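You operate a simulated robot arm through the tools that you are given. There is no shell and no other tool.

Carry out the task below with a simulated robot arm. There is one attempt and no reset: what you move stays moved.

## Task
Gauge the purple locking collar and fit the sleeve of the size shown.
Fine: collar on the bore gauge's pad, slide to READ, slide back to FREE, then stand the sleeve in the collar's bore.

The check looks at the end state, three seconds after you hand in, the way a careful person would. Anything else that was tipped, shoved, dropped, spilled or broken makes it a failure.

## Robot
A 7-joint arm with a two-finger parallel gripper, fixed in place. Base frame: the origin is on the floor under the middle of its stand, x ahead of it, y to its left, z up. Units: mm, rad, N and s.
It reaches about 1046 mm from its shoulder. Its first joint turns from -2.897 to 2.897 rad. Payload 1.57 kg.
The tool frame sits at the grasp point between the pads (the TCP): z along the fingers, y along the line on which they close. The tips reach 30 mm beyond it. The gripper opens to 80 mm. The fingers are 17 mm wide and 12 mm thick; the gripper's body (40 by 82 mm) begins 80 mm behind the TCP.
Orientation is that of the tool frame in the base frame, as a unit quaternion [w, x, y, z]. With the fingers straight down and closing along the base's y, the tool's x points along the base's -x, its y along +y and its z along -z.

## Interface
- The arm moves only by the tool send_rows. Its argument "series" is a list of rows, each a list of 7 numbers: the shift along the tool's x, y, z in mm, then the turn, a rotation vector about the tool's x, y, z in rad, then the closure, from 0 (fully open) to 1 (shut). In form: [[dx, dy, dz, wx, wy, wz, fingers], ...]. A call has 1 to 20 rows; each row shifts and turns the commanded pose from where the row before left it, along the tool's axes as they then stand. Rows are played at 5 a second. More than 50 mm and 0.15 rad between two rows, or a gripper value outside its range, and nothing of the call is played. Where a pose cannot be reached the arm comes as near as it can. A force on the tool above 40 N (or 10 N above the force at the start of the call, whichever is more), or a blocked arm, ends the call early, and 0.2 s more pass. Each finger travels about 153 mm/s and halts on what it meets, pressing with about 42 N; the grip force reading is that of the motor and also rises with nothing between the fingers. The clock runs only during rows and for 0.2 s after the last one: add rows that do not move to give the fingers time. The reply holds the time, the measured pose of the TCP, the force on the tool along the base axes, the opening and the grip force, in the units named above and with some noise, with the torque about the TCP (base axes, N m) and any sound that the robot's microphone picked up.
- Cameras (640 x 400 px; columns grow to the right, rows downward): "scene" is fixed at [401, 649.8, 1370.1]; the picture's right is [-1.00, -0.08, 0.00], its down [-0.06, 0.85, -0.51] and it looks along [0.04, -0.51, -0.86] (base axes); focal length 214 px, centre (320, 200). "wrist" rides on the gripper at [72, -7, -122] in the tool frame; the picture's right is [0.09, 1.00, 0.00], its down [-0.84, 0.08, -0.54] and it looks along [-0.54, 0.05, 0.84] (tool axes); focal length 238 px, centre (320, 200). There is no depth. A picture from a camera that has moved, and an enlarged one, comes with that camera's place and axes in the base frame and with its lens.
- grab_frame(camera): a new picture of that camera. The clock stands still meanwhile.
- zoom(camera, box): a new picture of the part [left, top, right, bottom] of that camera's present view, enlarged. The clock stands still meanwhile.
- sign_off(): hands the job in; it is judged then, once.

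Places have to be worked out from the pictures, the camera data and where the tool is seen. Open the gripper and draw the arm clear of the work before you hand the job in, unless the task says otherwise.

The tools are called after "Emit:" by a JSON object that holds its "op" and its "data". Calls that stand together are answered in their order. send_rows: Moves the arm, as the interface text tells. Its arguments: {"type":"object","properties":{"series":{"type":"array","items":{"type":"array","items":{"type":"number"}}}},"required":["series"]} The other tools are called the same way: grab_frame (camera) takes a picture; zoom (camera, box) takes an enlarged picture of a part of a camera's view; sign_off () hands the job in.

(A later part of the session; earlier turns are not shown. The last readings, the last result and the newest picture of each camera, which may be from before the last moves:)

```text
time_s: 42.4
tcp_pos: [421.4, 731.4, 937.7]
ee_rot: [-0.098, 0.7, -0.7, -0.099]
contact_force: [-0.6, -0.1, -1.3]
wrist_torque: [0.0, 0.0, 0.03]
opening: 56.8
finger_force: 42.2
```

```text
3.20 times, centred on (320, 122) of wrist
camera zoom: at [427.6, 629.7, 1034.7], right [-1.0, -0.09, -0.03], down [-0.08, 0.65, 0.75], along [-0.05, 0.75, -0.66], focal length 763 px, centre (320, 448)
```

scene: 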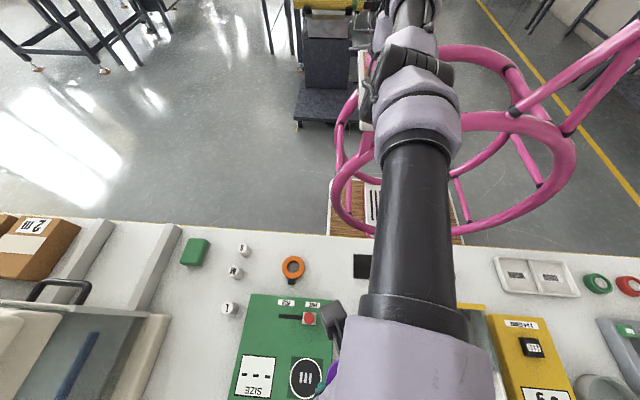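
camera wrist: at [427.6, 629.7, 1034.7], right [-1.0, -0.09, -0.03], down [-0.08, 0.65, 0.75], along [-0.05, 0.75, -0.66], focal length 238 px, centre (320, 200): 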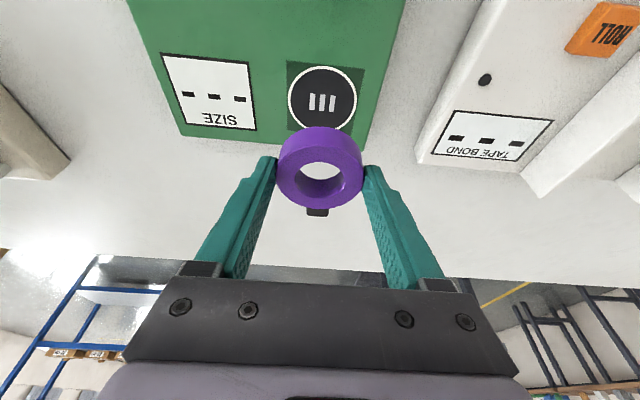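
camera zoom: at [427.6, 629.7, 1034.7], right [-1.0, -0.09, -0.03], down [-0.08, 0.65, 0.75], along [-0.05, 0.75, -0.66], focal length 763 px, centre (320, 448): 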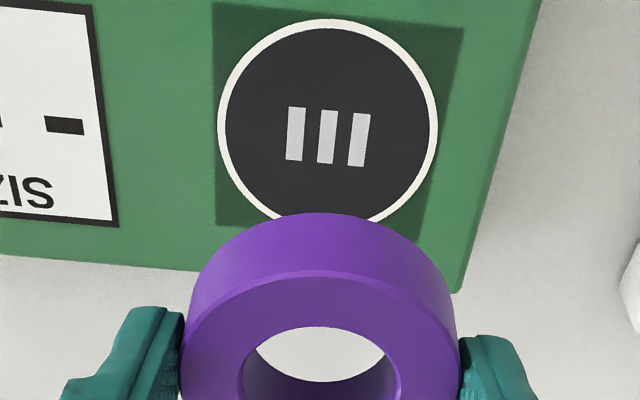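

Over the pad, reachable without complaint. The pad centre computes to about (421.4, 739.3) and the collar's centre is ~4 mm ahead of the TCP, so I shift +3.8 mm in y, descend 80 mm and look.

Emit:
{"op": "send_rows", "data": {"series": [[-3.65, 0, 1.06, 0, 0, 0, 0.5], [8.4, 0, 28.8, 0, 0, 0, 0.5], [8.4, 0, 28.8, 0, 0, 0, 0.5], [5.6, 0, 19.2, 0, 0, 0, 0.5], [0, 0, 0, 0, 0, 0, 0.5]]}}

Emit:
{"op": "grab_frame", "data": {"camera": "wrist"}}

Emit:
{"op": "zoom", "data": {"camera": "wrist", "box": [220, 80, 420, 205]}}

```text
time_s: 43.6
tcp_pos: [420.9, 734.8, 857.6]
ee_rot: [0.099, -0.7, 0.7, 0.099]
contact_force: [0.2, 0.0, -0.1]
wrist_torque: [-0.03, -0.03, 0.02]
opening: 57.0
finger_force: 42.1
```

```text
taken
camera wrist: at [428.4, 633.8, 955.3], right [-1.0, -0.09, -0.03], down [-0.08, 0.65, 0.75], along [-0.05, 0.75, -0.66], focal length 238 px, centre (320, 200)
```

wrist: 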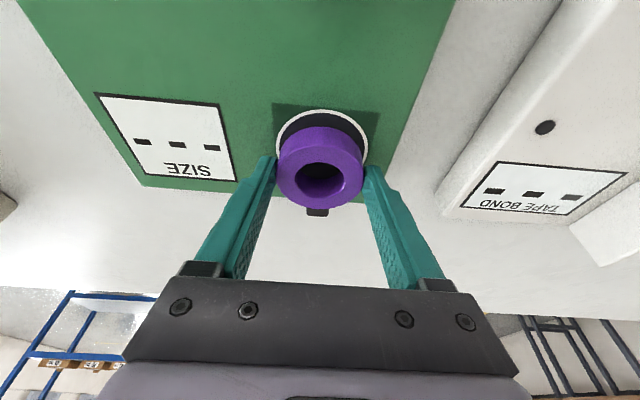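

```text
3.20 times, centred on (320, 142) of wrist
camera zoom: at [428.4, 633.8, 955.3], right [-1.0, -0.09, -0.03], down [-0.08, 0.65, 0.75], along [-0.05, 0.75, -0.66], focal length 763 px, centre (320, 384)
```

zoom: 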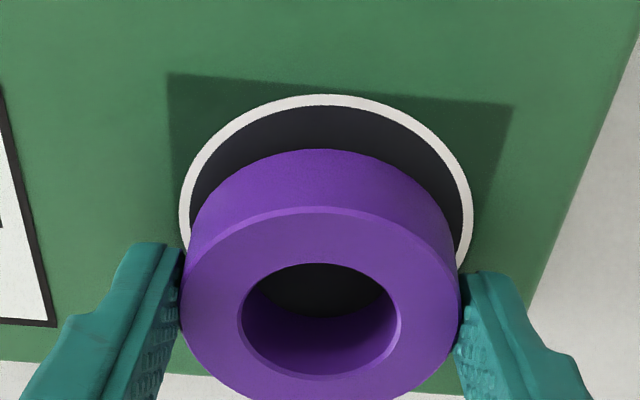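

Collar and pad agree within about 1–2 mm. I descend 11 mm more, then by 1 mm steps while watching the force.

Emit:
{"op": "send_rows", "data": {"series": [[1.4, 0, 4.8, 0, 0, 0, 0.5], [1.4, 0, 4.8, 0, 0, 0, 0.5], [0.28, 0, 0.96, 0, 0, 0, 0.5], [0, 0, 0, 0, 0, 0, 0.5]]}}

```text
time_s: 44.6
tcp_pos: [422.0, 736.5, 850.8]
ee_rot: [0.102, -0.699, 0.7, 0.1]
contact_force: [3.3, 4.5, 34.3]
wrist_torque: [0.49, 0.55, -0.15]
opening: 56.8
finger_force: 41.6
```

Contact at TCP z≈851, so the pad surface is at about z 816 — higher than assumed, which moves my pad-centre estimate to y≈736. I lift 6 mm and re-look to correct.

Emit:
{"op": "send_rows", "data": {"series": [[-1.68, 0, -5.76, 0, 0, 0, 0.5], [0, 0, 0, 0, 0, 0, 0.5]]}}

Emit:
{"op": "zoom", "data": {"camera": "wrist", "box": [220, 80, 420, 205]}}

```text
time_s: 45.2
tcp_pos: [421.7, 733.6, 851.2]
ee_rot: [0.098, -0.7, 0.701, 0.098]
contact_force: [1.2, 4.0, 10.4]
wrist_torque: [0.5, 0.04, -0.01]
opening: 56.7
finger_force: 42.4
```

```text
3.20 times, centred on (320, 142) of wrist
camera zoom: at [427.6, 632.7, 949.1], right [-1.0, -0.09, -0.02], down [-0.08, 0.66, 0.75], along [-0.05, 0.75, -0.66], focal length 763 px, centre (320, 384)
```

zoom: 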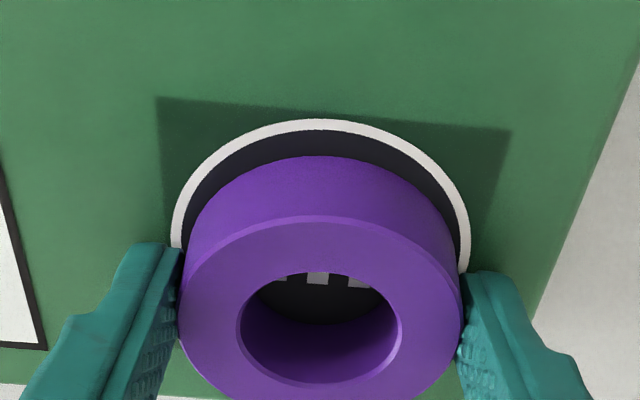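

The collar is about 3.7 mm too far in +y relative to the ring. I lift clear, shift back 3.7 mm and lower again gently.

Emit:
{"op": "send_rows", "data": {"series": [[-1.4, 0, -4.8, 0, 0, 0, 0.5], [3.55, 0, -1.03, 0, 0, 0, 0.5], [0, 0, 0, 0, 0, 0, 0.5]]}}

Emit:
{"op": "zoom", "data": {"camera": "wrist", "box": [220, 80, 420, 205]}}

```text
time_s: 46.0
tcp_pos: [421.8, 730.9, 858.2]
ee_rot: [0.099, -0.7, 0.701, 0.098]
contact_force: [0.2, -0.2, -0.7]
wrist_torque: [-0.04, 0.03, -0.01]
opening: 56.7
finger_force: 42.1
```

```text
3.20 times, centred on (320, 142) of wrist
camera zoom: at [427.8, 629.7, 954.7], right [-1.0, -0.09, -0.03], down [-0.08, 0.66, 0.75], along [-0.05, 0.75, -0.66], focal length 763 px, centre (320, 384)
```

zoom: 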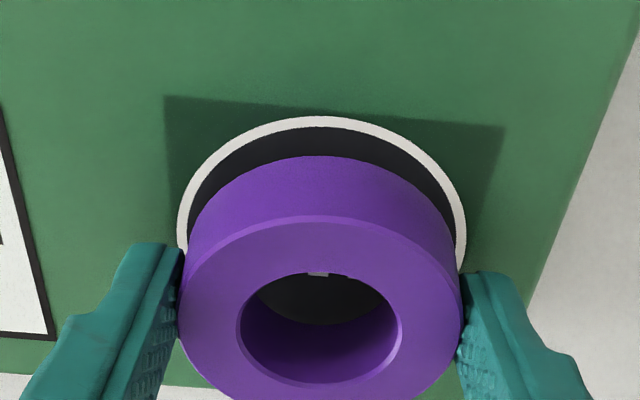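

Free of contact with ~7 mm to go. I lower 6 mm, then by small steps.

Emit:
{"op": "send_rows", "data": {"series": [[0.84, 0, 2.88, 0, 0, 0, 0.5], [0.7, 0, 2.4, 0, 0, 0, 0.5], [0, 0, 0, 0, 0, 0, 0.5]]}}

```text
time_s: 46.8
tcp_pos: [421.4, 731.5, 852.2]
ee_rot: [-0.098, 0.701, -0.699, -0.099]
contact_force: [-0.2, 0.4, -1.6]
wrist_torque: [-0.03, 0.04, 0.0]
opening: 56.8
finger_force: 41.8
```

Not touching yet at z≈852; I lower one more millimetre and a half in two steps.

Emit:
{"op": "send_rows", "data": {"series": [[0.25, 0, 0.86, 0, 0, 0, 0.5], [0.2, 0, 0.68, 0, 0, 0, 0.5], [0, 0, 0, 0, 0, 0, 0.5]]}}

Emit:
{"op": "zoom", "data": {"camera": "wrist", "box": [220, 80, 420, 205]}}

```text
time_s: 47.6
tcp_pos: [422.3, 732.4, 851.6]
ee_rot: [-0.098, 0.701, -0.7, -0.098]
contact_force: [0.5, -0.4, 3.2]
wrist_torque: [0.15, -0.05, -0.06]
opening: 56.7
finger_force: 41.9
```

```text
3.20 times, centred on (320, 142) of wrist
camera zoom: at [428.2, 630.2, 948.6], right [-1.0, -0.09, -0.03], down [-0.08, 0.65, 0.75], along [-0.05, 0.75, -0.66], focal length 763 px, centre (320, 384)
```

zoom: 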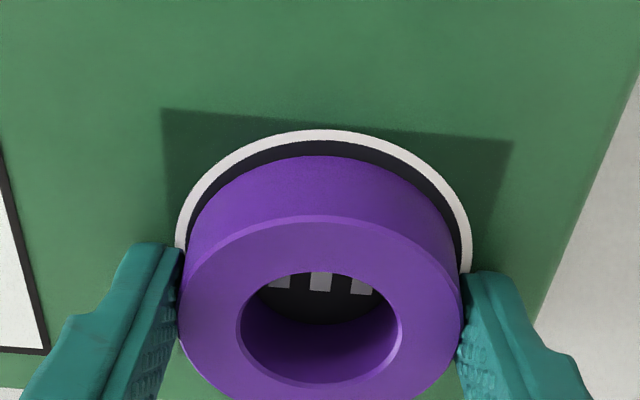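

The collar rests on the pad, inside the white ring (gap ~5.6 mm near side, about 1 mm off centre). I open the fingers to release it.

Emit:
{"op": "send_rows", "data": {"series": [[0.1, 0, 0.3, 0, 0, 0, 0.5], [0, 0, 0, 0, 0, 0, 0.28], [0, 0, 0, 0, 0, 0, 0.25], [0, 0, 0, 0, 0, 0, 0.2], [0, 0, 0, 0, 0, 0, 0.12], [0, 0, 0, 0, 0, 0, 0.12]]}}

Emit:
{"op": "grab_frame", "data": {"camera": "wrist"}}

Emit:
{"op": "zoom", "data": {"camera": "wrist", "box": [220, 80, 420, 205]}}

```text
time_s: 49.0
tcp_pos: [424.1, 731.9, 851.2]
ee_rot: [0.099, -0.699, 0.701, 0.099]
contact_force: [10.0, -0.5, 13.5]
wrist_torque: [0.0, 0.11, -0.05]
opening: 62.1
finger_force: 0.0
```

```text
taken
camera wrist: at [429.0, 629.9, 948.5], right [-1.0, -0.09, -0.03], down [-0.08, 0.65, 0.75], along [-0.05, 0.75, -0.66], focal length 238 px, centre (320, 200)
```

wrist: 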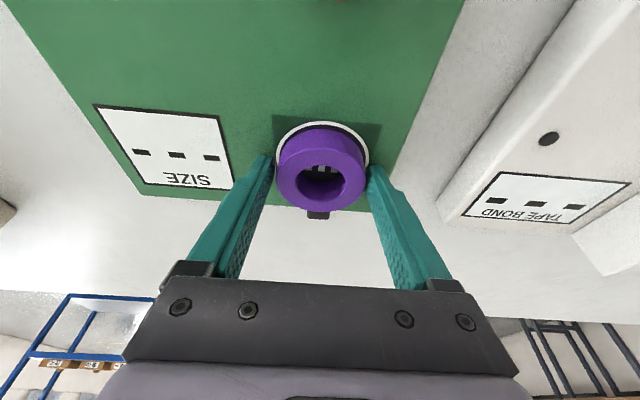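

```text
3.20 times, centred on (320, 142) of wrist
camera zoom: at [429.0, 629.9, 948.5], right [-1.0, -0.09, -0.03], down [-0.08, 0.65, 0.75], along [-0.05, 0.75, -0.66], focal length 763 px, centre (320, 384)
```

zoom: 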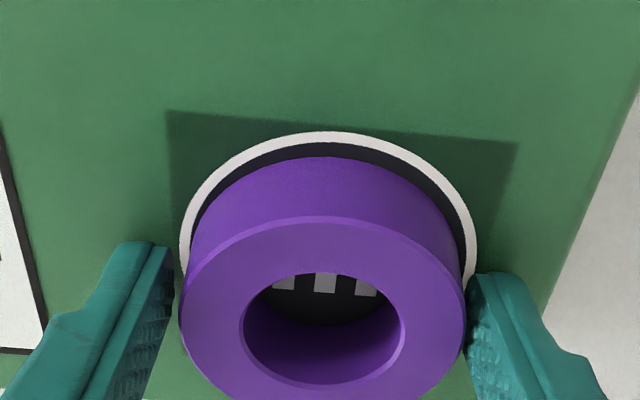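

The opening stopped at 62 mm with side force: the fingertips seem to be rubbing on the plate. I raise 1.5 mm to free them and let the fingers finish opening.

Emit:
{"op": "send_rows", "data": {"series": [[-0.28, 0, -0.96, 0, 0, 0, 0.12], [-0.28, 0, -0.96, 0, 0, 0, 0.12], [0, 0, 0, 0, 0, 0, 0.12], [0, 0, 0, 0, 0, 0, 0.12]]}}

Emit:
{"op": "zoom", "data": {"camera": "wrist", "box": [220, 80, 420, 205]}}

```text
time_s: 50.0
tcp_pos: [421.6, 732.1, 851.6]
ee_rot: [0.099, -0.7, 0.7, 0.099]
contact_force: [0.3, -0.2, -0.8]
wrist_torque: [-0.02, -0.01, -0.01]
opening: 70.2
finger_force: 0.0
```

```text
3.20 times, centred on (320, 142) of wrist
camera zoom: at [428.0, 630.0, 949.3], right [-1.0, -0.09, -0.03], down [-0.08, 0.66, 0.75], along [-0.05, 0.75, -0.66], focal length 763 px, centre (320, 384)
```

zoom: 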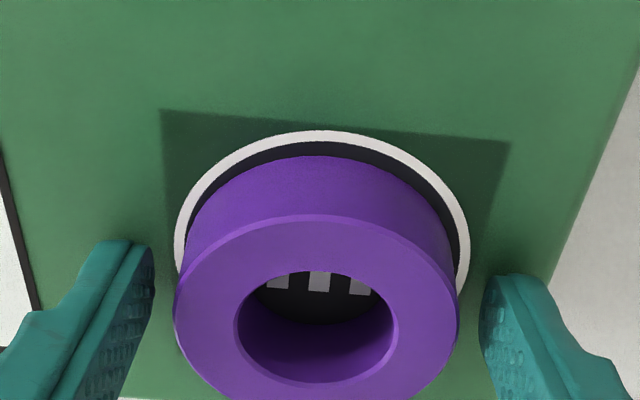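

The collar sits inside the ring, free of the fingers. I lift straight up, back off toward the knob and straighten the hand at safe height.

Emit:
{"op": "send_rows", "data": {"series": [[-2.8, 0, -9.6, 0, 0, 0, 0.12], [-8.4, 0, -28.8, 0, 0, 0, 0.12], [-11.2, 0, -38.4, 0, 0, 0, 0.12], [38.4, 0, -11.2, 0, 0, 0, 0.12], [38.4, 0, -11.2, 0, 0, 0, 0.12], [33.6, 0, -9.8, 0, 0, 0, 0.12], [0, 0, 0, 0, 0.14, 0, 0.12], [0, 0, 0, 0, 0.1433, 0, 0.12], [0, 0, 0, 0, 0, 0, 0.12]]}}

Emit:
{"op": "grab_frame", "data": {"camera": "wrist"}}

Emit:
{"op": "zoom", "data": {"camera": "wrist", "box": [220, 60, 420, 260]}}

Emit:
{"op": "grab_frame", "data": {"camera": "scene"}}

```text
time_s: 52.0
tcp_pos: [422.0, 616.2, 932.7]
ee_rot: [-0.001, -0.707, 0.707, -0.001]
contact_force: [-0.4, 0.2, 0.3]
wrist_torque: [0.01, 0.01, 0.0]
opening: 70.2
finger_force: 0.1
```

```text
taken
camera wrist: at [428.0, 546.0, 1055.3], right [-1.0, -0.09, 0.0], down [-0.08, 0.84, 0.54], along [-0.05, 0.54, -0.84], focal length 238 px, centre (320, 200)
```

wrist: 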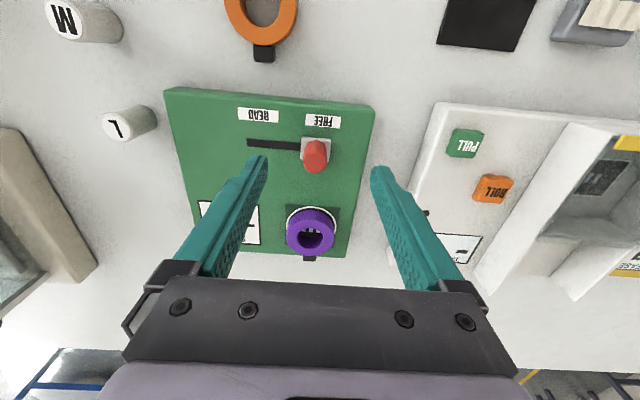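

```text
2.00 times, centred on (320, 160) of wrist
camera zoom: at [428.0, 546.0, 1055.3], right [-1.0, -0.09, 0.0], down [-0.08, 0.84, 0.54], along [-0.05, 0.54, -0.84], focal length 477 px, centre (320, 280)
```

zoom: 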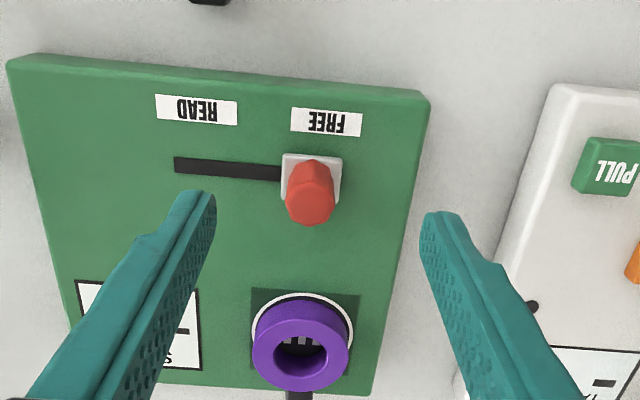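

```text
taken
```

scene: 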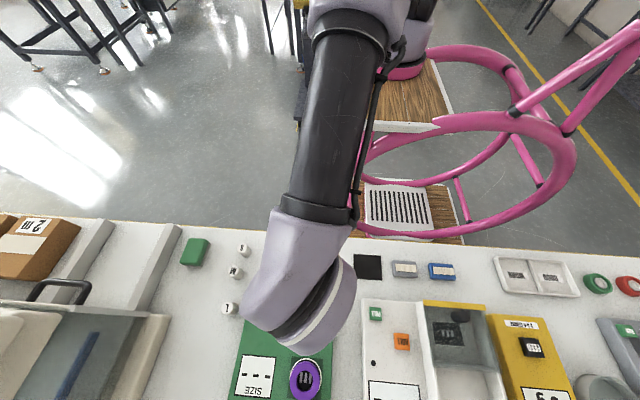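

The collar looks centred in its ring. The knob is about (424, 636), top near z 850, with the READ end near x 485. I move directly above it at z≈900 and look.

Emit:
{"op": "send_rows", "data": {"series": [[-20, -2.3, 16, 0, 0, 0, 0.3], [0, 0, 16, 0, 0, 0, 0.3], [0, 0, 0, 0, 0, 0, 0.3]]}}

Emit:
{"op": "grab_frame", "data": {"camera": "wrist"}}

Emit:
{"op": "zoom", "data": {"camera": "wrist", "box": [220, 60, 420, 210]}}

```text
time_s: 52.8
tcp_pos: [424.4, 637.2, 901.1]
ee_rot: [0.0, 0.707, -0.707, 0.003]
contact_force: [-0.4, 0.2, -0.7]
wrist_torque: [-0.01, 0.02, 0.02]
opening: 56.1
finger_force: 0.1
```

```text
taken
camera wrist: at [430.4, 566.4, 1022.8], right [-1.0, -0.09, 0.0], down [-0.08, 0.84, 0.54], along [-0.05, 0.54, -0.84], focal length 238 px, centre (320, 200)
```

wrist: 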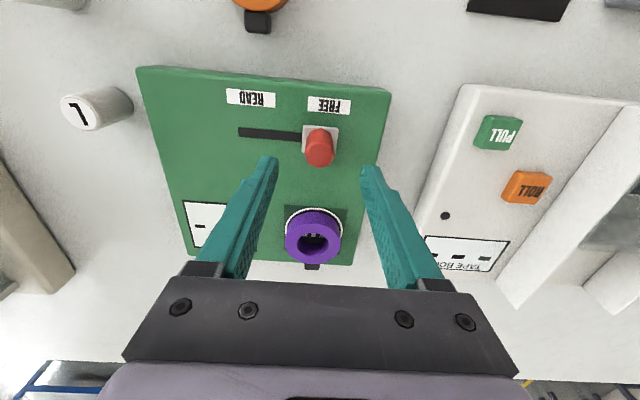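

```text
2.67 times, centred on (320, 135) of wrist
camera zoom: at [430.4, 566.4, 1022.8], right [-1.0, -0.09, 0.0], down [-0.08, 0.84, 0.54], along [-0.05, 0.54, -0.84], focal length 636 px, centre (320, 373)
```

zoom: 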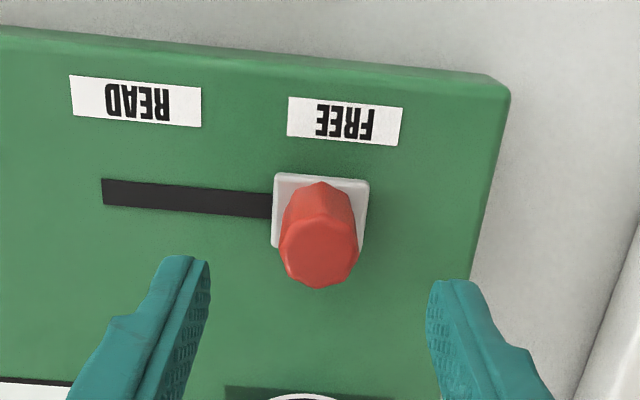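

The red knob is ~23 mm across at (424.3, 635), top ≈ 852. I lower the fingers around it (tips ≈ 833) and close to a loose straddle.

Emit:
{"op": "send_rows", "data": {"series": [[2, 0, 12, 0, 0, 0, 0.3], [0, 0, 13, 0, 0, 0, 0.3], [0, 0, 13, 0, 0, 0, 0.3], [0, 0, 0, 0, 0, 0, 0.5], [0, 0, 0, 0, 0, 0, 0.62], [0, 0, 0, 0, 0, 0, 0.66], [0, 0, 0, 0, 0, 0, 0.66]]}}

Emit:
{"op": "zoom", "data": {"camera": "wrist", "box": [220, 60, 420, 210]}}

```text
time_s: 54.4
tcp_pos: [423.9, 634.3, 862.1]
ee_rot: [-0.002, -0.707, 0.707, -0.002]
contact_force: [0.2, 0.1, -0.3]
wrist_torque: [-0.01, -0.01, -0.03]
opening: 27.1
finger_force: 0.2
```

```text
2.67 times, centred on (320, 135) of wrist
camera zoom: at [430.1, 564.9, 985.2], right [-1.0, -0.09, 0.0], down [-0.08, 0.84, 0.54], along [-0.05, 0.54, -0.84], focal length 636 px, centre (320, 373)
```

zoom: 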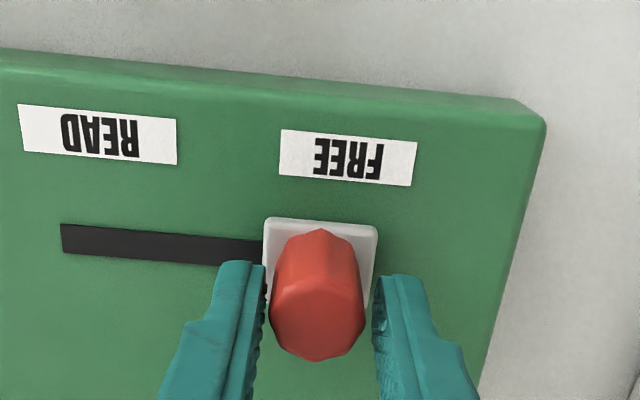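

The knob is loosely straddled. I push it along +x toward READ, 50 mm first, then look.

Emit:
{"op": "send_rows", "data": {"series": [[0, -6, 0, 0, 0, 0, 0.66], [0, -8, 0, 0, 0, 0, 0.66], [0, -9, 0, 0, 0, 0, 0.66], [0, -9, 0, 0, 0, 0, 0.66], [0, -9, 0, 0, 0, 0, 0.66], [0, -9, 0, 0, 0, 0, 0.66], [0, 0, 0, 0, 0, 0, 0.66]]}}

Emit:
{"op": "grab_frame", "data": {"camera": "wrist"}}

Emit:
{"op": "grab_frame", "data": {"camera": "scene"}}

```text
time_s: 56.0
tcp_pos: [475.0, 635.2, 863.3]
ee_rot: [0.001, 0.707, -0.707, 0.001]
contact_force: [-0.5, 0.4, -0.5]
wrist_torque: [0.01, 0.0, 0.0]
opening: 27.2
finger_force: 0.0
```

```text
taken
camera wrist: at [480.3, 564.3, 985.8], right [-1.0, -0.09, 0.0], down [-0.08, 0.84, 0.54], along [-0.05, 0.54, -0.84], focal length 238 px, centre (320, 200)
```

wrist: 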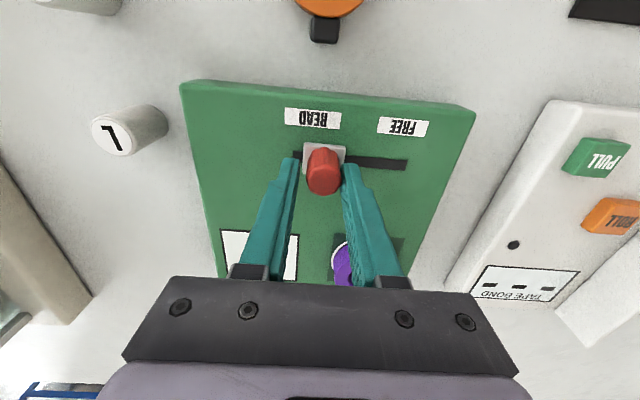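

```text
taken
```

scene: 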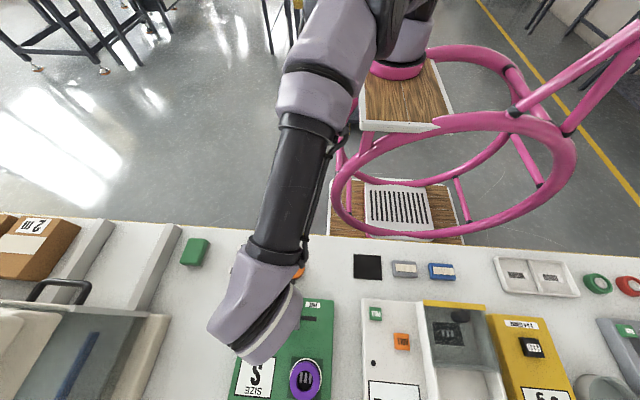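

The knob moved to near READ with little force, and the SIZE display now shows a character. I zoom in on it.

Emit:
{"op": "zoom", "data": {"camera": "scene", "box": [225, 340, 335, 400]}}

Emit:
{"op": "zoom", "data": {"camera": "wrist", "box": [200, 80, 480, 290]}}

```text
5.82 times, centred on (280, 370) of scene
camera zoom: at [401.0, 649.8, 1370.1], right [-1.0, -0.08, 0.0], down [-0.06, 0.85, -0.51], along [0.04, -0.51, -0.86], focal length 1248 px, centre (553, -789)
```

zoom: 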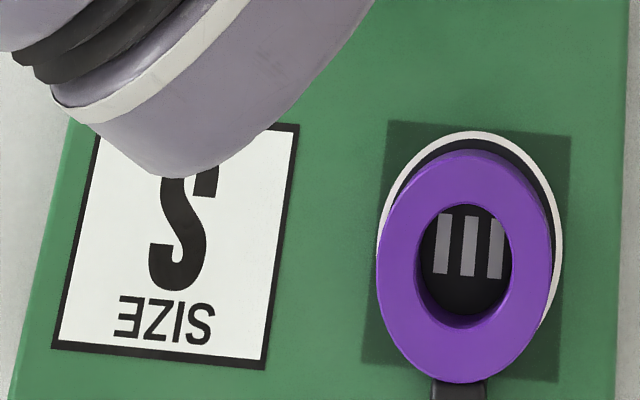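

```text
1.90 times, centred on (340, 185) of wrist
camera zoom: at [480.3, 564.3, 985.8], right [-1.0, -0.09, 0.0], down [-0.08, 0.84, 0.54], along [-0.05, 0.54, -0.84], focal length 454 px, centre (282, 229)
```

zoom: 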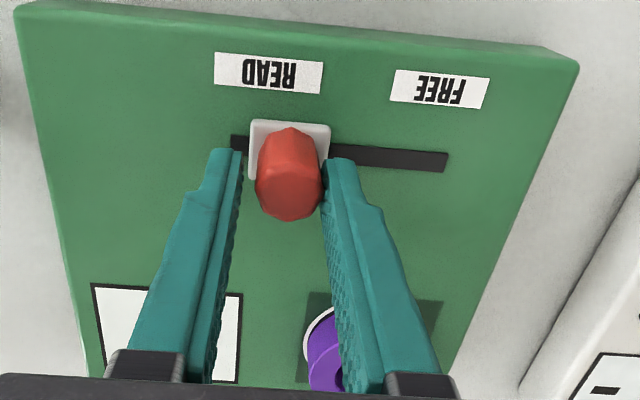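

The display shows "S". The slider has ~6 mm left to its READ end, so I push it on gently to the stop.

Emit:
{"op": "send_rows", "data": {"series": [[0, -3, 0, 0, 0, 0, 0.66], [0, -3, 0, 0, 0, 0, 0.66], [0, -2, 0, 0, 0, 0, 0.66], [0, 0, 0, 0, 0, 0, 0.66]]}}

Emit:
{"op": "zoom", "data": {"camera": "wrist", "box": [200, 80, 480, 290]}}

Emit:
{"op": "zoom", "data": {"camera": "scene", "box": [225, 340, 335, 400]}}

```text
time_s: 57.0
tcp_pos: [482.0, 633.6, 863.4]
ee_rot: [-0.002, -0.707, 0.707, -0.001]
contact_force: [-4.4, -1.5, -0.7]
wrist_torque: [-0.05, 0.05, -0.01]
opening: 31.5
finger_force: 3.0
```

```text
1.90 times, centred on (340, 185) of wrist
camera zoom: at [488.0, 564.2, 985.1], right [-1.0, -0.09, 0.0], down [-0.08, 0.84, 0.54], along [-0.05, 0.54, -0.84], focal length 454 px, centre (282, 229)
```

zoom: 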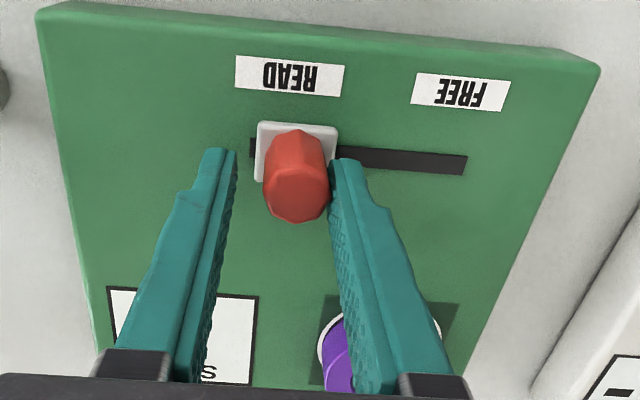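

```text
5.82 times, centred on (280, 370) of scene
camera zoom: at [401.0, 649.8, 1370.1], right [-1.0, -0.08, 0.0], down [-0.06, 0.85, -0.51], along [0.04, -0.51, -0.86], focal length 1248 px, centre (553, -789)
```

zoom: 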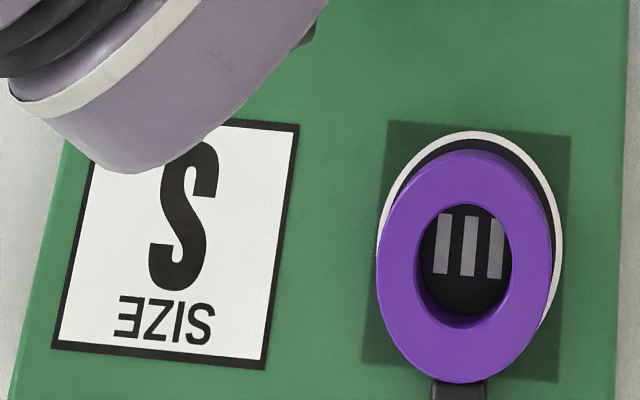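

The reading is clearly S and the slider is at its READ stop. Now I push the knob back along −x to FREE.

Emit:
{"op": "send_rows", "data": {"series": [[0, 6, 0, 0, 0, 0, 0.66], [0, 8, 0, 0, 0, 0, 0.66], [0, 9, 0, 0, 0, 0, 0.66], [0, 9, 0, 0, 0, 0, 0.66], [0, 9, 0, 0, 0, 0, 0.66], [0, 9, 0, 0, 0, 0, 0.66], [0, 7, 0, 0, 0, 0, 0.66], [0, 0, 0, 0, 0, 0, 0.66]]}}

Emit:
{"op": "zoom", "data": {"camera": "wrist", "box": [220, 60, 420, 210]}}

```text
time_s: 58.8
tcp_pos: [424.8, 634.0, 862.7]
ee_rot: [0.001, 0.708, -0.706, 0.002]
contact_force: [-0.5, 0.1, -0.7]
wrist_torque: [0.0, 0.0, -0.02]
opening: 27.1
finger_force: 0.1
```

```text
2.67 times, centred on (320, 135) of wrist
camera zoom: at [430.7, 564.5, 985.0], right [-1.0, -0.09, 0.0], down [-0.08, 0.84, 0.54], along [-0.05, 0.54, -0.84], focal length 636 px, centre (320, 373)
```

zoom: 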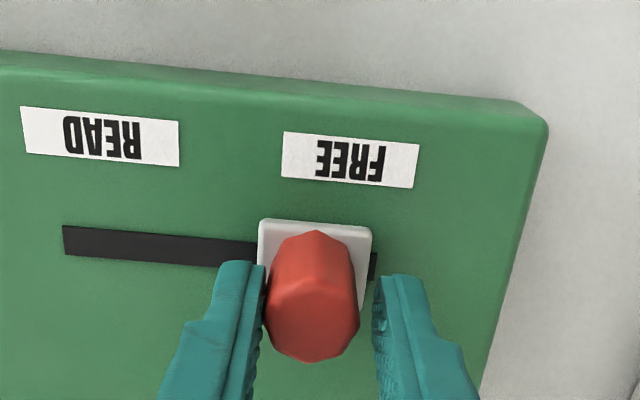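

About 2 mm remain to the FREE end; I nudge on in small steps until it stops.

Emit:
{"op": "send_rows", "data": {"series": [[0, 1.5, 0, 0, 0, 0, 0.66], [0, 1.5, 0, 0, 0, 0, 0.66], [0, 0.7, 0, 0, 0, 0, 0.66], [0, 0, 0, 0, 0, 0, 0.66]]}}

Emit:
{"op": "zoom", "data": {"camera": "wrist", "box": [220, 60, 420, 210]}}

Emit:
{"op": "zoom", "data": {"camera": "scene", "box": [225, 290, 335, 400]}}

```text
time_s: 59.8
tcp_pos: [421.6, 634.5, 862.5]
ee_rot: [-0.002, -0.707, 0.707, -0.001]
contact_force: [2.3, -0.3, -0.5]
wrist_torque: [0.0, 0.0, -0.01]
opening: 28.8
finger_force: 0.9
```

```text
2.67 times, centred on (320, 135) of wrist
camera zoom: at [427.6, 564.4, 985.1], right [-1.0, -0.09, 0.0], down [-0.08, 0.84, 0.54], along [-0.05, 0.54, -0.84], focal length 636 px, centre (320, 373)
```

zoom: 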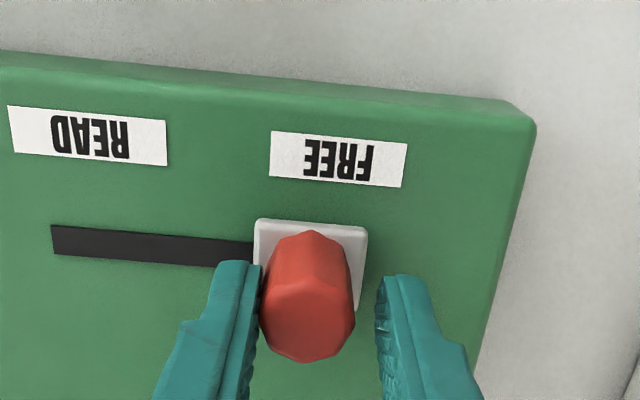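

```text
3.64 times, centred on (280, 345) of scene
camera zoom: at [401.0, 649.8, 1370.1], right [-1.0, -0.08, 0.0], down [-0.06, 0.85, -0.51], along [0.04, -0.51, -0.86], focal length 780 px, centre (466, -327)
```

zoom: 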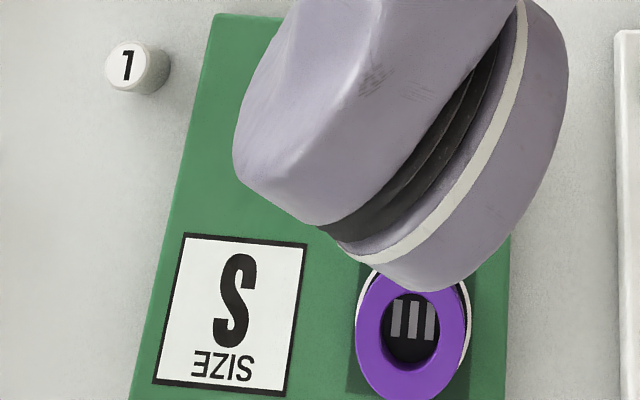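

Slider is back at FREE and the display holds S. I ease off the knob, open the fingers slightly, and raise clear.

Emit:
{"op": "send_rows", "data": {"series": [[0, -1.5, 0, 0, 0, 0, 0.6], [0, 0, 0, 0, 0, 0, 0.5], [0, 0, -15, 0, 0, 0, 0.5], [0, 0, -30, 0, 0, 0, 0.5], [0, 0, -40, 0, 0, 0, 0.5], [0, 0, 0, 0, 0, 0, 0.3]]}}

Emit:
{"op": "grab_frame", "data": {"camera": "wrist"}}

```text
time_s: 61.2
tcp_pos: [422.4, 634.4, 947.2]
ee_rot: [-0.001, -0.707, 0.707, -0.001]
contact_force: [0.1, -0.5, -0.1]
wrist_torque: [-0.03, 0.01, 0.0]
opening: 56.0
finger_force: 0.1
```

```text
taken
camera wrist: at [428.4, 564.8, 1070.2], right [-1.0, -0.09, 0.0], down [-0.08, 0.84, 0.54], along [-0.05, 0.54, -0.84], focal length 238 px, centre (320, 200)
```

wrist: 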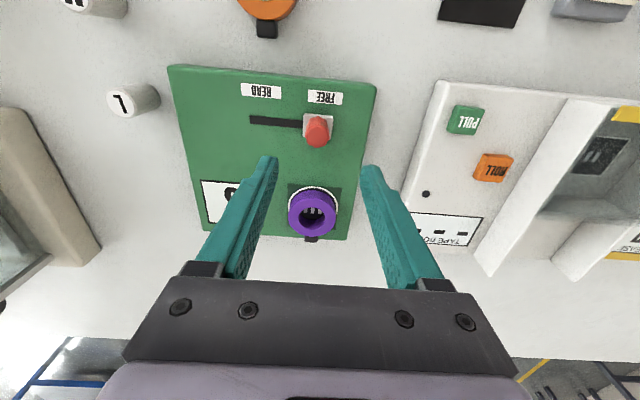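

Now to the S sleeve, triangulated at about (617, 487) with its top near z 832. I travel there at z≈947 and look.

Emit:
{"op": "send_rows", "data": {"series": [[12, -16, 0, 0, 0, 0, 0.1], [24.5, -32.5, 0, 0, 0, 0, 0], [24.5, -32.5, 0, 0, 0, 0, 0], [24.5, -32.5, 0, 0, 0, 0, 0], [24.5, -32.5, 0, 0, 0, 0, 0], [24.5, -32.5, 0, 0, 0, 0, 0], [12, -16, 0, 0, 0, 0, 0], [0, 0, 0, 0, 0, 0, 0]]}}

Emit:
{"op": "grab_frame", "data": {"camera": "wrist"}}

Emit:
{"op": "zoom", "data": {"camera": "wrist", "box": [220, 60, 420, 210]}}

```text
time_s: 63.0
tcp_pos: [618.1, 487.6, 949.7]
ee_rot: [-0.001, -0.707, 0.707, -0.002]
contact_force: [-0.1, -0.4, 0.2]
wrist_torque: [-0.01, -0.03, -0.02]
opening: 79.9
finger_force: 0.0
```

```text
taken
camera wrist: at [624.0, 417.4, 1071.5], right [-1.0, -0.09, 0.0], down [-0.08, 0.84, 0.54], along [-0.05, 0.54, -0.84], focal length 238 px, centre (320, 200)
```

wrist: 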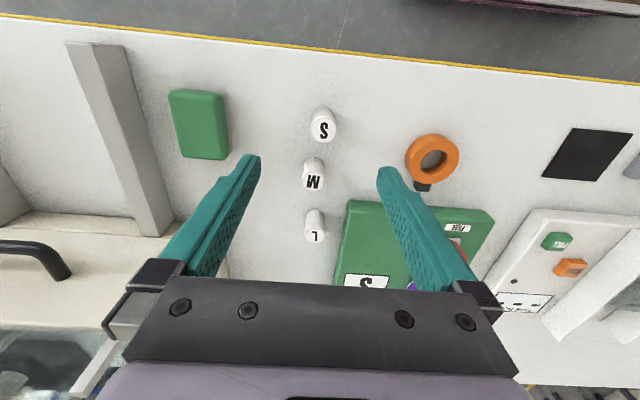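

```text
2.67 times, centred on (320, 135) of wrist
camera zoom: at [624.0, 417.4, 1071.5], right [-1.0, -0.09, 0.0], down [-0.08, 0.84, 0.54], along [-0.05, 0.54, -0.84], focal length 636 px, centre (320, 373)
```

zoom: 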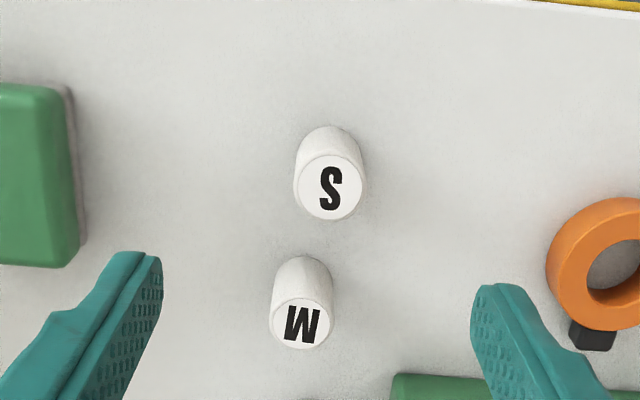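

The S sleeve stands at about (614, 488). I align, tilt the hand 0.283 rad as before, and come down to z≈890 for a closer look.

Emit:
{"op": "send_rows", "data": {"series": [[6.4, 3.9, 0, 0, 0, 0, 0], [0, 0, 0, 0, -0.14, 0, 0], [0, 0, 0, 0, -0.1433, 0, 0], [8.4, 0, 28.8, 0, 0, 0, 0], [8.4, 0, 28.8, 0, 0, 0, 0], [0, 0, 0, 0, 0, 0, 0]]}}

Emit:
{"op": "grab_frame", "data": {"camera": "wrist"}}

Emit:
{"op": "zoom", "data": {"camera": "wrist", "box": [220, 60, 420, 210]}}

```text
time_s: 64.4
tcp_pos: [613.4, 481.5, 888.5]
ee_rot: [-0.099, 0.7, -0.7, -0.098]
contact_force: [-0.6, 0.3, 0.4]
wrist_torque: [0.0, 0.0, 0.0]
opening: 80.1
finger_force: 0.1
```

```text
taken
camera wrist: at [618.9, 380.1, 986.0], right [-1.0, -0.09, -0.03], down [-0.08, 0.65, 0.75], along [-0.05, 0.75, -0.66], focal length 238 px, centre (320, 200)
```

wrist: 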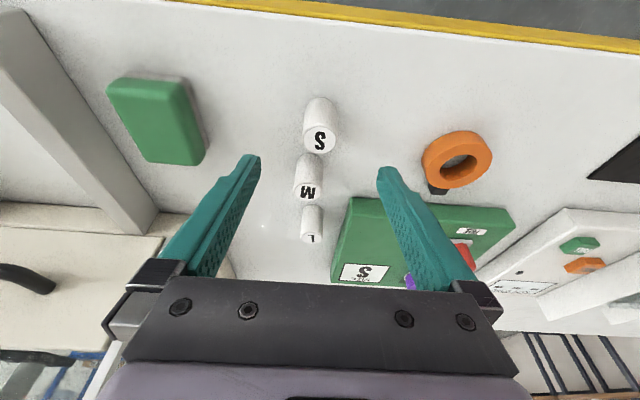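

```text
2.67 times, centred on (320, 135) of wrist
camera zoom: at [618.9, 380.1, 986.0], right [-1.0, -0.09, -0.03], down [-0.08, 0.65, 0.75], along [-0.05, 0.75, -0.66], focal length 636 px, centre (320, 373)
```

zoom: 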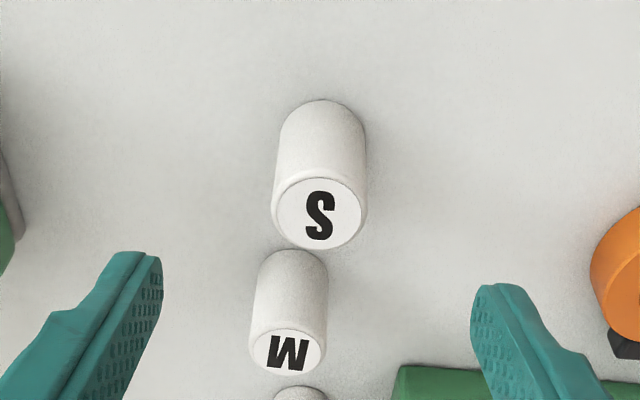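

S sleeve centre (613.7, 487), about 27.5 mm across, 42 mm tall. I descend to TCP z≈846 so the tips cover only its top ~17 mm.

Emit:
{"op": "send_rows", "data": {"series": [[5.6, 0, 19.2, 0, 0, 0, 0], [5.6, 0, 19.2, 0, 0, 0, 0], [0.7, 0, 2.4, 0, 0, 0, 0], [0, 0, 0, 0, 0, 0, 0]]}}

Emit:
{"op": "zoom", "data": {"camera": "wrist", "box": [220, 60, 420, 210]}}

```text
time_s: 65.4
tcp_pos: [614.4, 482.5, 845.2]
ee_rot: [-0.099, 0.7, -0.7, -0.099]
contact_force: [-1.1, -0.4, 0.7]
wrist_torque: [0.0, -0.01, 0.02]
opening: 80.0
finger_force: 0.2
```

```text
2.67 times, centred on (320, 135) of wrist
camera zoom: at [619.8, 379.8, 943.6], right [-1.0, -0.09, -0.03], down [-0.08, 0.65, 0.75], along [-0.05, 0.75, -0.66], focal length 636 px, centre (320, 373)
```

zoom: 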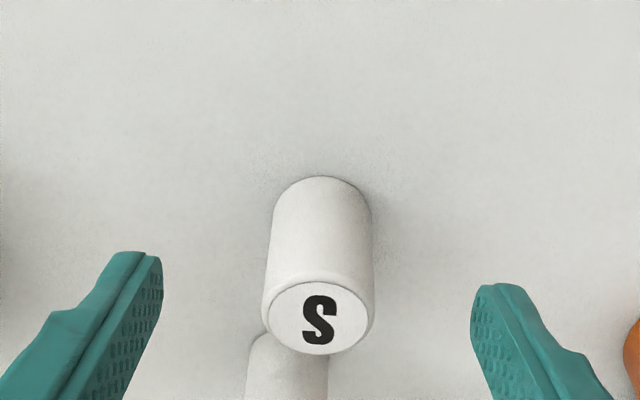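

Well aligned. I close the fingers gradually on the sleeve.

Emit:
{"op": "send_rows", "data": {"series": [[0, 0, 0, 0, 0, 0, 0.3], [0, 0, 0, 0, 0, 0, 0.5], [0, 0, 0, 0, 0, 0, 0.59], [0, 0, 0, 0, 0, 0, 0.63], [0, 0, 0, 0, 0, 0, 0.66], [0, 0, 0, 0, 0, 0, 0.72], [0, 0, 0, 0, 0, 0, 0.8], [0, 0, 0, 0, 0, 0, 0.8]]}}

Emit:
{"op": "zoom", "data": {"camera": "wrist", "box": [220, 60, 420, 210]}}

```text
time_s: 67.2
tcp_pos: [614.6, 482.5, 847.8]
ee_rot: [0.1, -0.7, 0.7, 0.099]
contact_force: [-0.4, -0.3, 0.4]
wrist_torque: [0.02, -0.02, 0.01]
opening: 25.8
finger_force: 38.1
```

```text
2.67 times, centred on (320, 135) of wrist
camera zoom: at [619.8, 379.8, 943.8], right [-1.0, -0.09, -0.03], down [-0.08, 0.65, 0.75], along [-0.05, 0.75, -0.66], focal length 636 px, centre (320, 373)
```

zoom: 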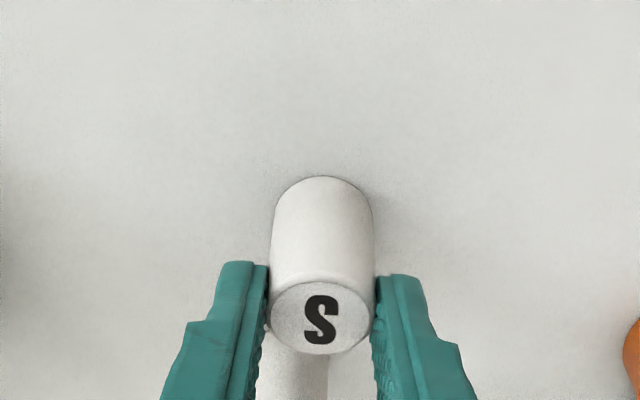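

The sleeve is gripped at 25.8 mm. I lift it straight up 100 mm and check that it hangs vertical.

Emit:
{"op": "send_rows", "data": {"series": [[-1.4, 0, -4.8, 0, 0, 0, 0.8], [-4.2, 0, -14.4, 0, 0, 0, 0.8], [-8.4, 0, -28.8, 0, 0, 0, 0.8], [-11.2, 0, -38.4, 0, 0, 0, 0.8], [-2.8, 0, -9.6, 0, 0, 0, 0.8], [0, 0, 0, 0, 0, 0, 0.8]]}}

Emit:
{"op": "grab_frame", "data": {"camera": "wrist"}}

Emit:
{"op": "zoom", "data": {"camera": "wrist", "box": [220, 60, 420, 210]}}

```text
time_s: 68.6
tcp_pos: [615.4, 481.4, 945.9]
ee_rot: [0.098, -0.7, 0.7, 0.098]
contact_force: [-0.3, 0.4, -0.9]
wrist_torque: [-0.02, 0.0, -0.01]
opening: 26.2
finger_force: 37.1
```

```text
taken
camera wrist: at [620.2, 380.0, 1043.3], right [-1.0, -0.09, -0.03], down [-0.08, 0.65, 0.75], along [-0.05, 0.75, -0.66], focal length 238 px, centre (320, 200)
```

wrist: 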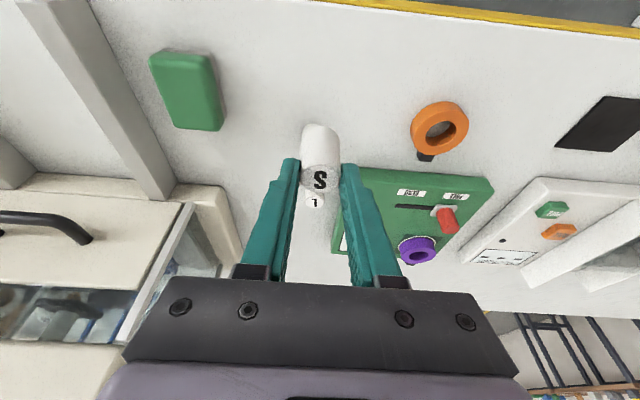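

```text
2.67 times, centred on (320, 135) of wrist
camera zoom: at [620.2, 380.0, 1043.3], right [-1.0, -0.09, -0.03], down [-0.08, 0.65, 0.75], along [-0.05, 0.75, -0.66], focal length 636 px, centre (320, 373)
```

zoom: 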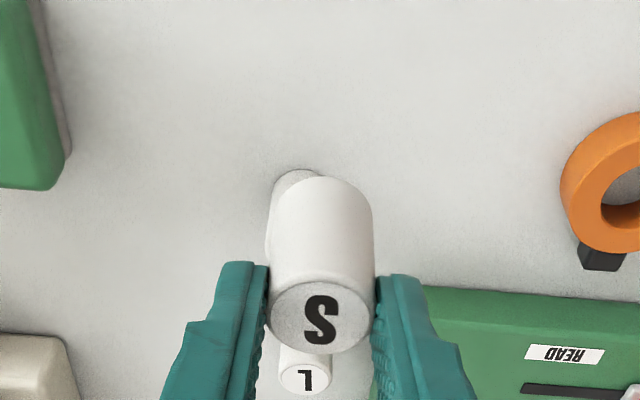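

The sleeve is held upright. I carry it over the gauge to above the collar at this height.

Emit:
{"op": "send_rows", "data": {"series": [[-15.1, 12, 4.4, 0, 0, 0, 0.8], [-30.2, 24.1, 8.8, 0, 0, 0, 0.8], [-30.2, 24.1, 8.8, 0, 0, 0, 0.8], [-30.2, 24.1, 8.8, 0, 0, 0, 0.8], [-30.2, 24.1, 8.8, 0, 0, 0, 0.8], [-30.2, 24.1, 8.8, 0, 0, 0, 0.8], [-30.2, 24.1, 8.8, 0, 0, 0, 0.8], [-30.2, 24.1, 8.8, 0, 0, 0, 0.8], [-15.1, 12, 4.4, 0, 0, 0, 0.8], [0, 0, 0, 0, 0, 0, 0.8]]}}

Emit:
{"op": "grab_frame", "data": {"camera": "wrist"}}

Emit:
{"op": "zoom", "data": {"camera": "wrist", "box": [220, 60, 420, 210]}}

Emit:
{"op": "zoom", "data": {"camera": "scene", "box": [225, 290, 375, 400]}}

```text
time_s: 70.8
tcp_pos: [419.9, 734.1, 944.9]
ee_rot: [-0.098, 0.701, -0.7, -0.099]
contact_force: [0.1, -0.2, -0.9]
wrist_torque: [0.01, -0.01, -0.02]
opening: 26.2
finger_force: 37.5
```

```text
taken
camera wrist: at [426.5, 632.7, 1041.7], right [-1.0, -0.09, -0.03], down [-0.08, 0.65, 0.75], along [-0.05, 0.75, -0.66], focal length 238 px, centre (320, 200)
```

wrist: 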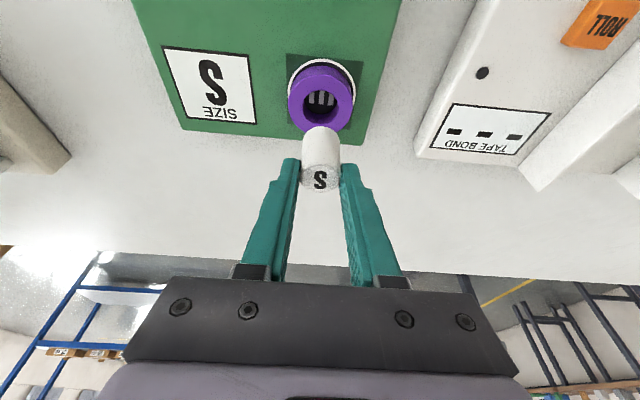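

```text
2.67 times, centred on (320, 135) of wrist
camera zoom: at [426.5, 632.7, 1041.7], right [-1.0, -0.09, -0.03], down [-0.08, 0.65, 0.75], along [-0.05, 0.75, -0.66], focal length 636 px, centre (320, 373)
```

zoom: 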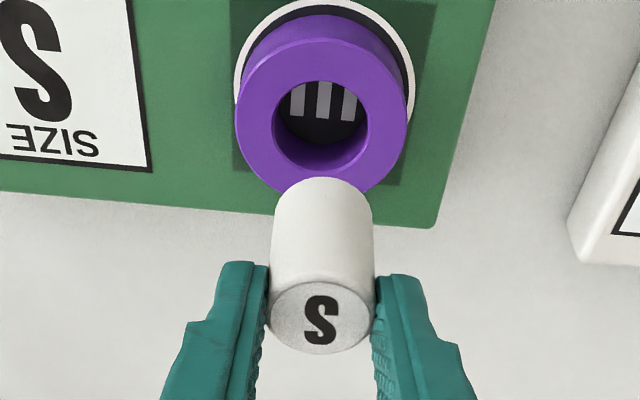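

```text
3.64 times, centred on (300, 345) of scene
camera zoom: at [401.0, 649.8, 1370.1], right [-1.0, -0.08, 0.0], down [-0.06, 0.85, -0.51], along [0.04, -0.51, -0.86], focal length 780 px, centre (393, -327)
```

zoom: 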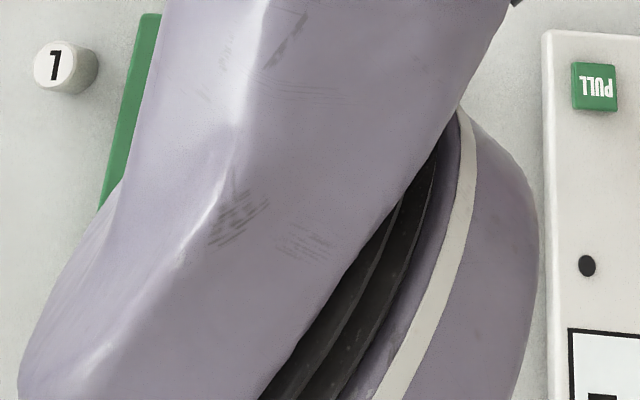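

Collar centre ≈ (422.4, 738), sleeve centre ≈ (420.2, 739.5). I correct by +2.2 in x and −1.5 in y, descend to just above the collar, and look.

Emit:
{"op": "send_rows", "data": {"series": [[1.44, -2.2, -0.42, 0, 0, 0, 0.8], [6, 0, 20.8, 0, 0, 0, 0.8], [6, 0, 20.8, 0, 0, 0, 0.8], [0, 0, 0, 0, 0, 0, 0.8]]}}

Emit:
{"op": "grab_frame", "data": {"camera": "wrist"}}

Emit:
{"op": "zoom", "data": {"camera": "wrist", "box": [220, 60, 420, 210]}}

```text
time_s: 71.8
tcp_pos: [425.0, 732.3, 901.1]
ee_rot: [-0.1, 0.7, -0.7, -0.099]
contact_force: [0.0, -0.3, -0.1]
wrist_torque: [0.0, 0.01, 0.0]
opening: 26.1
finger_force: 37.5
```

```text
taken
camera wrist: at [429.3, 631.6, 998.6], right [-1.0, -0.09, -0.03], down [-0.08, 0.65, 0.75], along [-0.05, 0.75, -0.66], focal length 238 px, centre (320, 200)
```

wrist: 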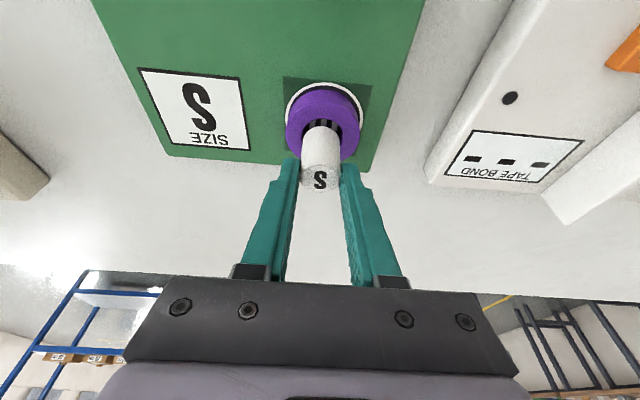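

```text
2.67 times, centred on (320, 135) of wrist
camera zoom: at [429.3, 631.6, 998.6], right [-1.0, -0.09, -0.03], down [-0.08, 0.65, 0.75], along [-0.05, 0.75, -0.66], focal length 636 px, centre (320, 373)
```

zoom: 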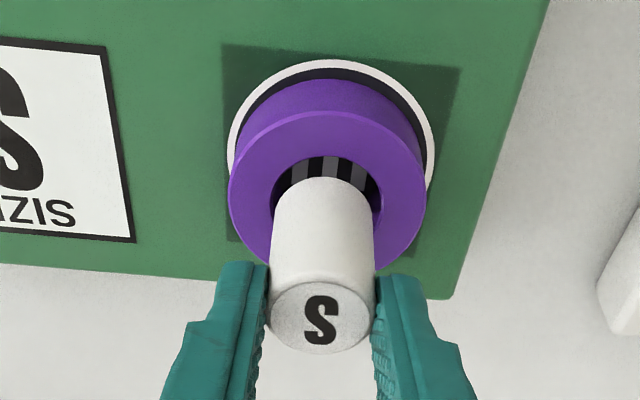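

Sleeve and bore agree in y; the sleeve is ~1 mm too far in +x. I correct that and lower 10 mm so the sleeve's end just enters the bore, watching force.

Emit:
{"op": "send_rows", "data": {"series": [[0, 1.1, 0, 0, 0, 0, 0.8], [0.84, 0, 2.88, 0, 0, 0, 0.8], [0.84, 0, 2.88, 0, 0, 0, 0.8], [0.56, 0, 1.92, 0, 0, 0, 0.8], [0.56, 0, 1.92, 0, 0, 0, 0.8], [0, 0, 0, 0, 0, 0, 0.8]]}}

Emit:
{"op": "zoom", "data": {"camera": "wrist", "box": [220, 60, 420, 210]}}

```text
time_s: 73.2
tcp_pos: [422.0, 732.9, 891.3]
ee_rot: [-0.099, 0.701, -0.7, -0.099]
contact_force: [-0.6, 0.4, -0.3]
wrist_torque: [0.0, 0.02, 0.0]
opening: 26.1
finger_force: 36.8
```

```text
2.67 times, centred on (320, 135) of wrist
camera zoom: at [428.0, 630.8, 988.8], right [-1.0, -0.09, -0.03], down [-0.08, 0.65, 0.75], along [-0.05, 0.75, -0.66], focal length 636 px, centre (320, 373)
```

zoom: 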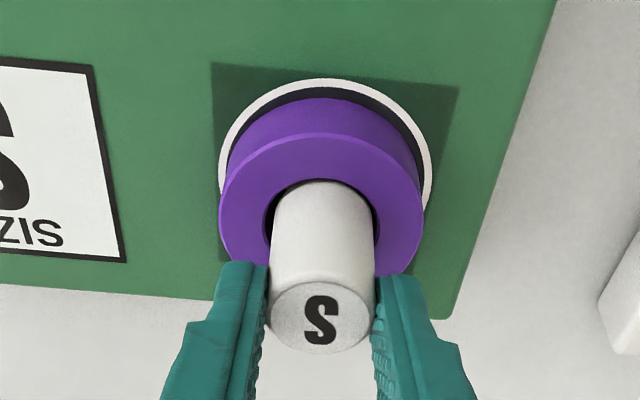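

The sleeve end has entered the bore with clearance all round and no force. I lower 15 mm more in small steps.

Emit:
{"op": "send_rows", "data": {"series": [[0.84, 0, 2.88, 0, 0, 0, 0.8], [0.84, 0, 2.88, 0, 0, 0, 0.8], [0.84, 0, 2.88, 0, 0, 0, 0.8], [0.84, 0, 2.88, 0, 0, 0, 0.8], [0.84, 0, 2.88, 0, 0, 0, 0.8], [0, 0, 0, 0, 0, 0, 0.8]]}}

Emit:
{"op": "zoom", "data": {"camera": "wrist", "box": [220, 60, 420, 210]}}

```text
time_s: 74.6
tcp_pos: [421.4, 732.0, 877.2]
ee_rot: [0.099, -0.7, 0.7, 0.099]
contact_force: [0.8, 0.0, -1.2]
wrist_torque: [0.0, -0.02, -0.04]
opening: 25.9
finger_force: 37.1
```

```text
2.67 times, centred on (320, 135) of wrist
camera zoom: at [428.0, 631.0, 974.2], right [-1.0, -0.09, -0.03], down [-0.08, 0.65, 0.75], along [-0.05, 0.75, -0.66], focal length 636 px, centre (320, 373)
```

zoom: 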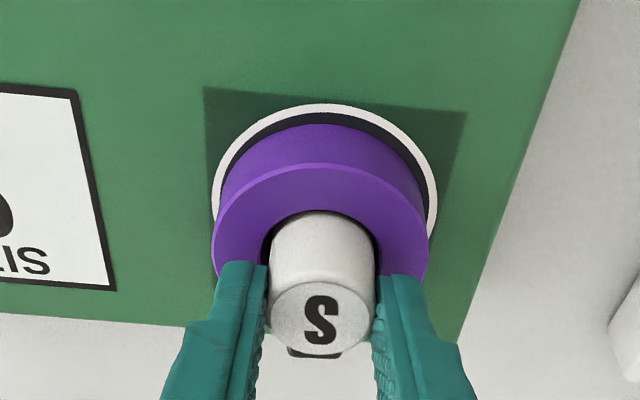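

Going in freely; about 4–5 mm remain to the pad. I lower 3 mm, then two 0.7 mm steps.

Emit:
{"op": "send_rows", "data": {"series": [[0.42, 0, 1.44, 0, 0, 0, 0.8], [0.42, 0, 1.44, 0, 0, 0, 0.8], [0.2, 0, 0.67, 0, 0, 0, 0.8], [0, 0, 0, 0, 0, 0, 0.8]]}}

```text
time_s: 75.6
tcp_pos: [422.4, 733.3, 875.9]
ee_rot: [0.101, -0.7, 0.7, 0.1]
contact_force: [0.5, -3.7, 25.8]
wrist_torque: [-0.1, 0.0, -0.04]
opening: 25.9
finger_force: 37.0
```

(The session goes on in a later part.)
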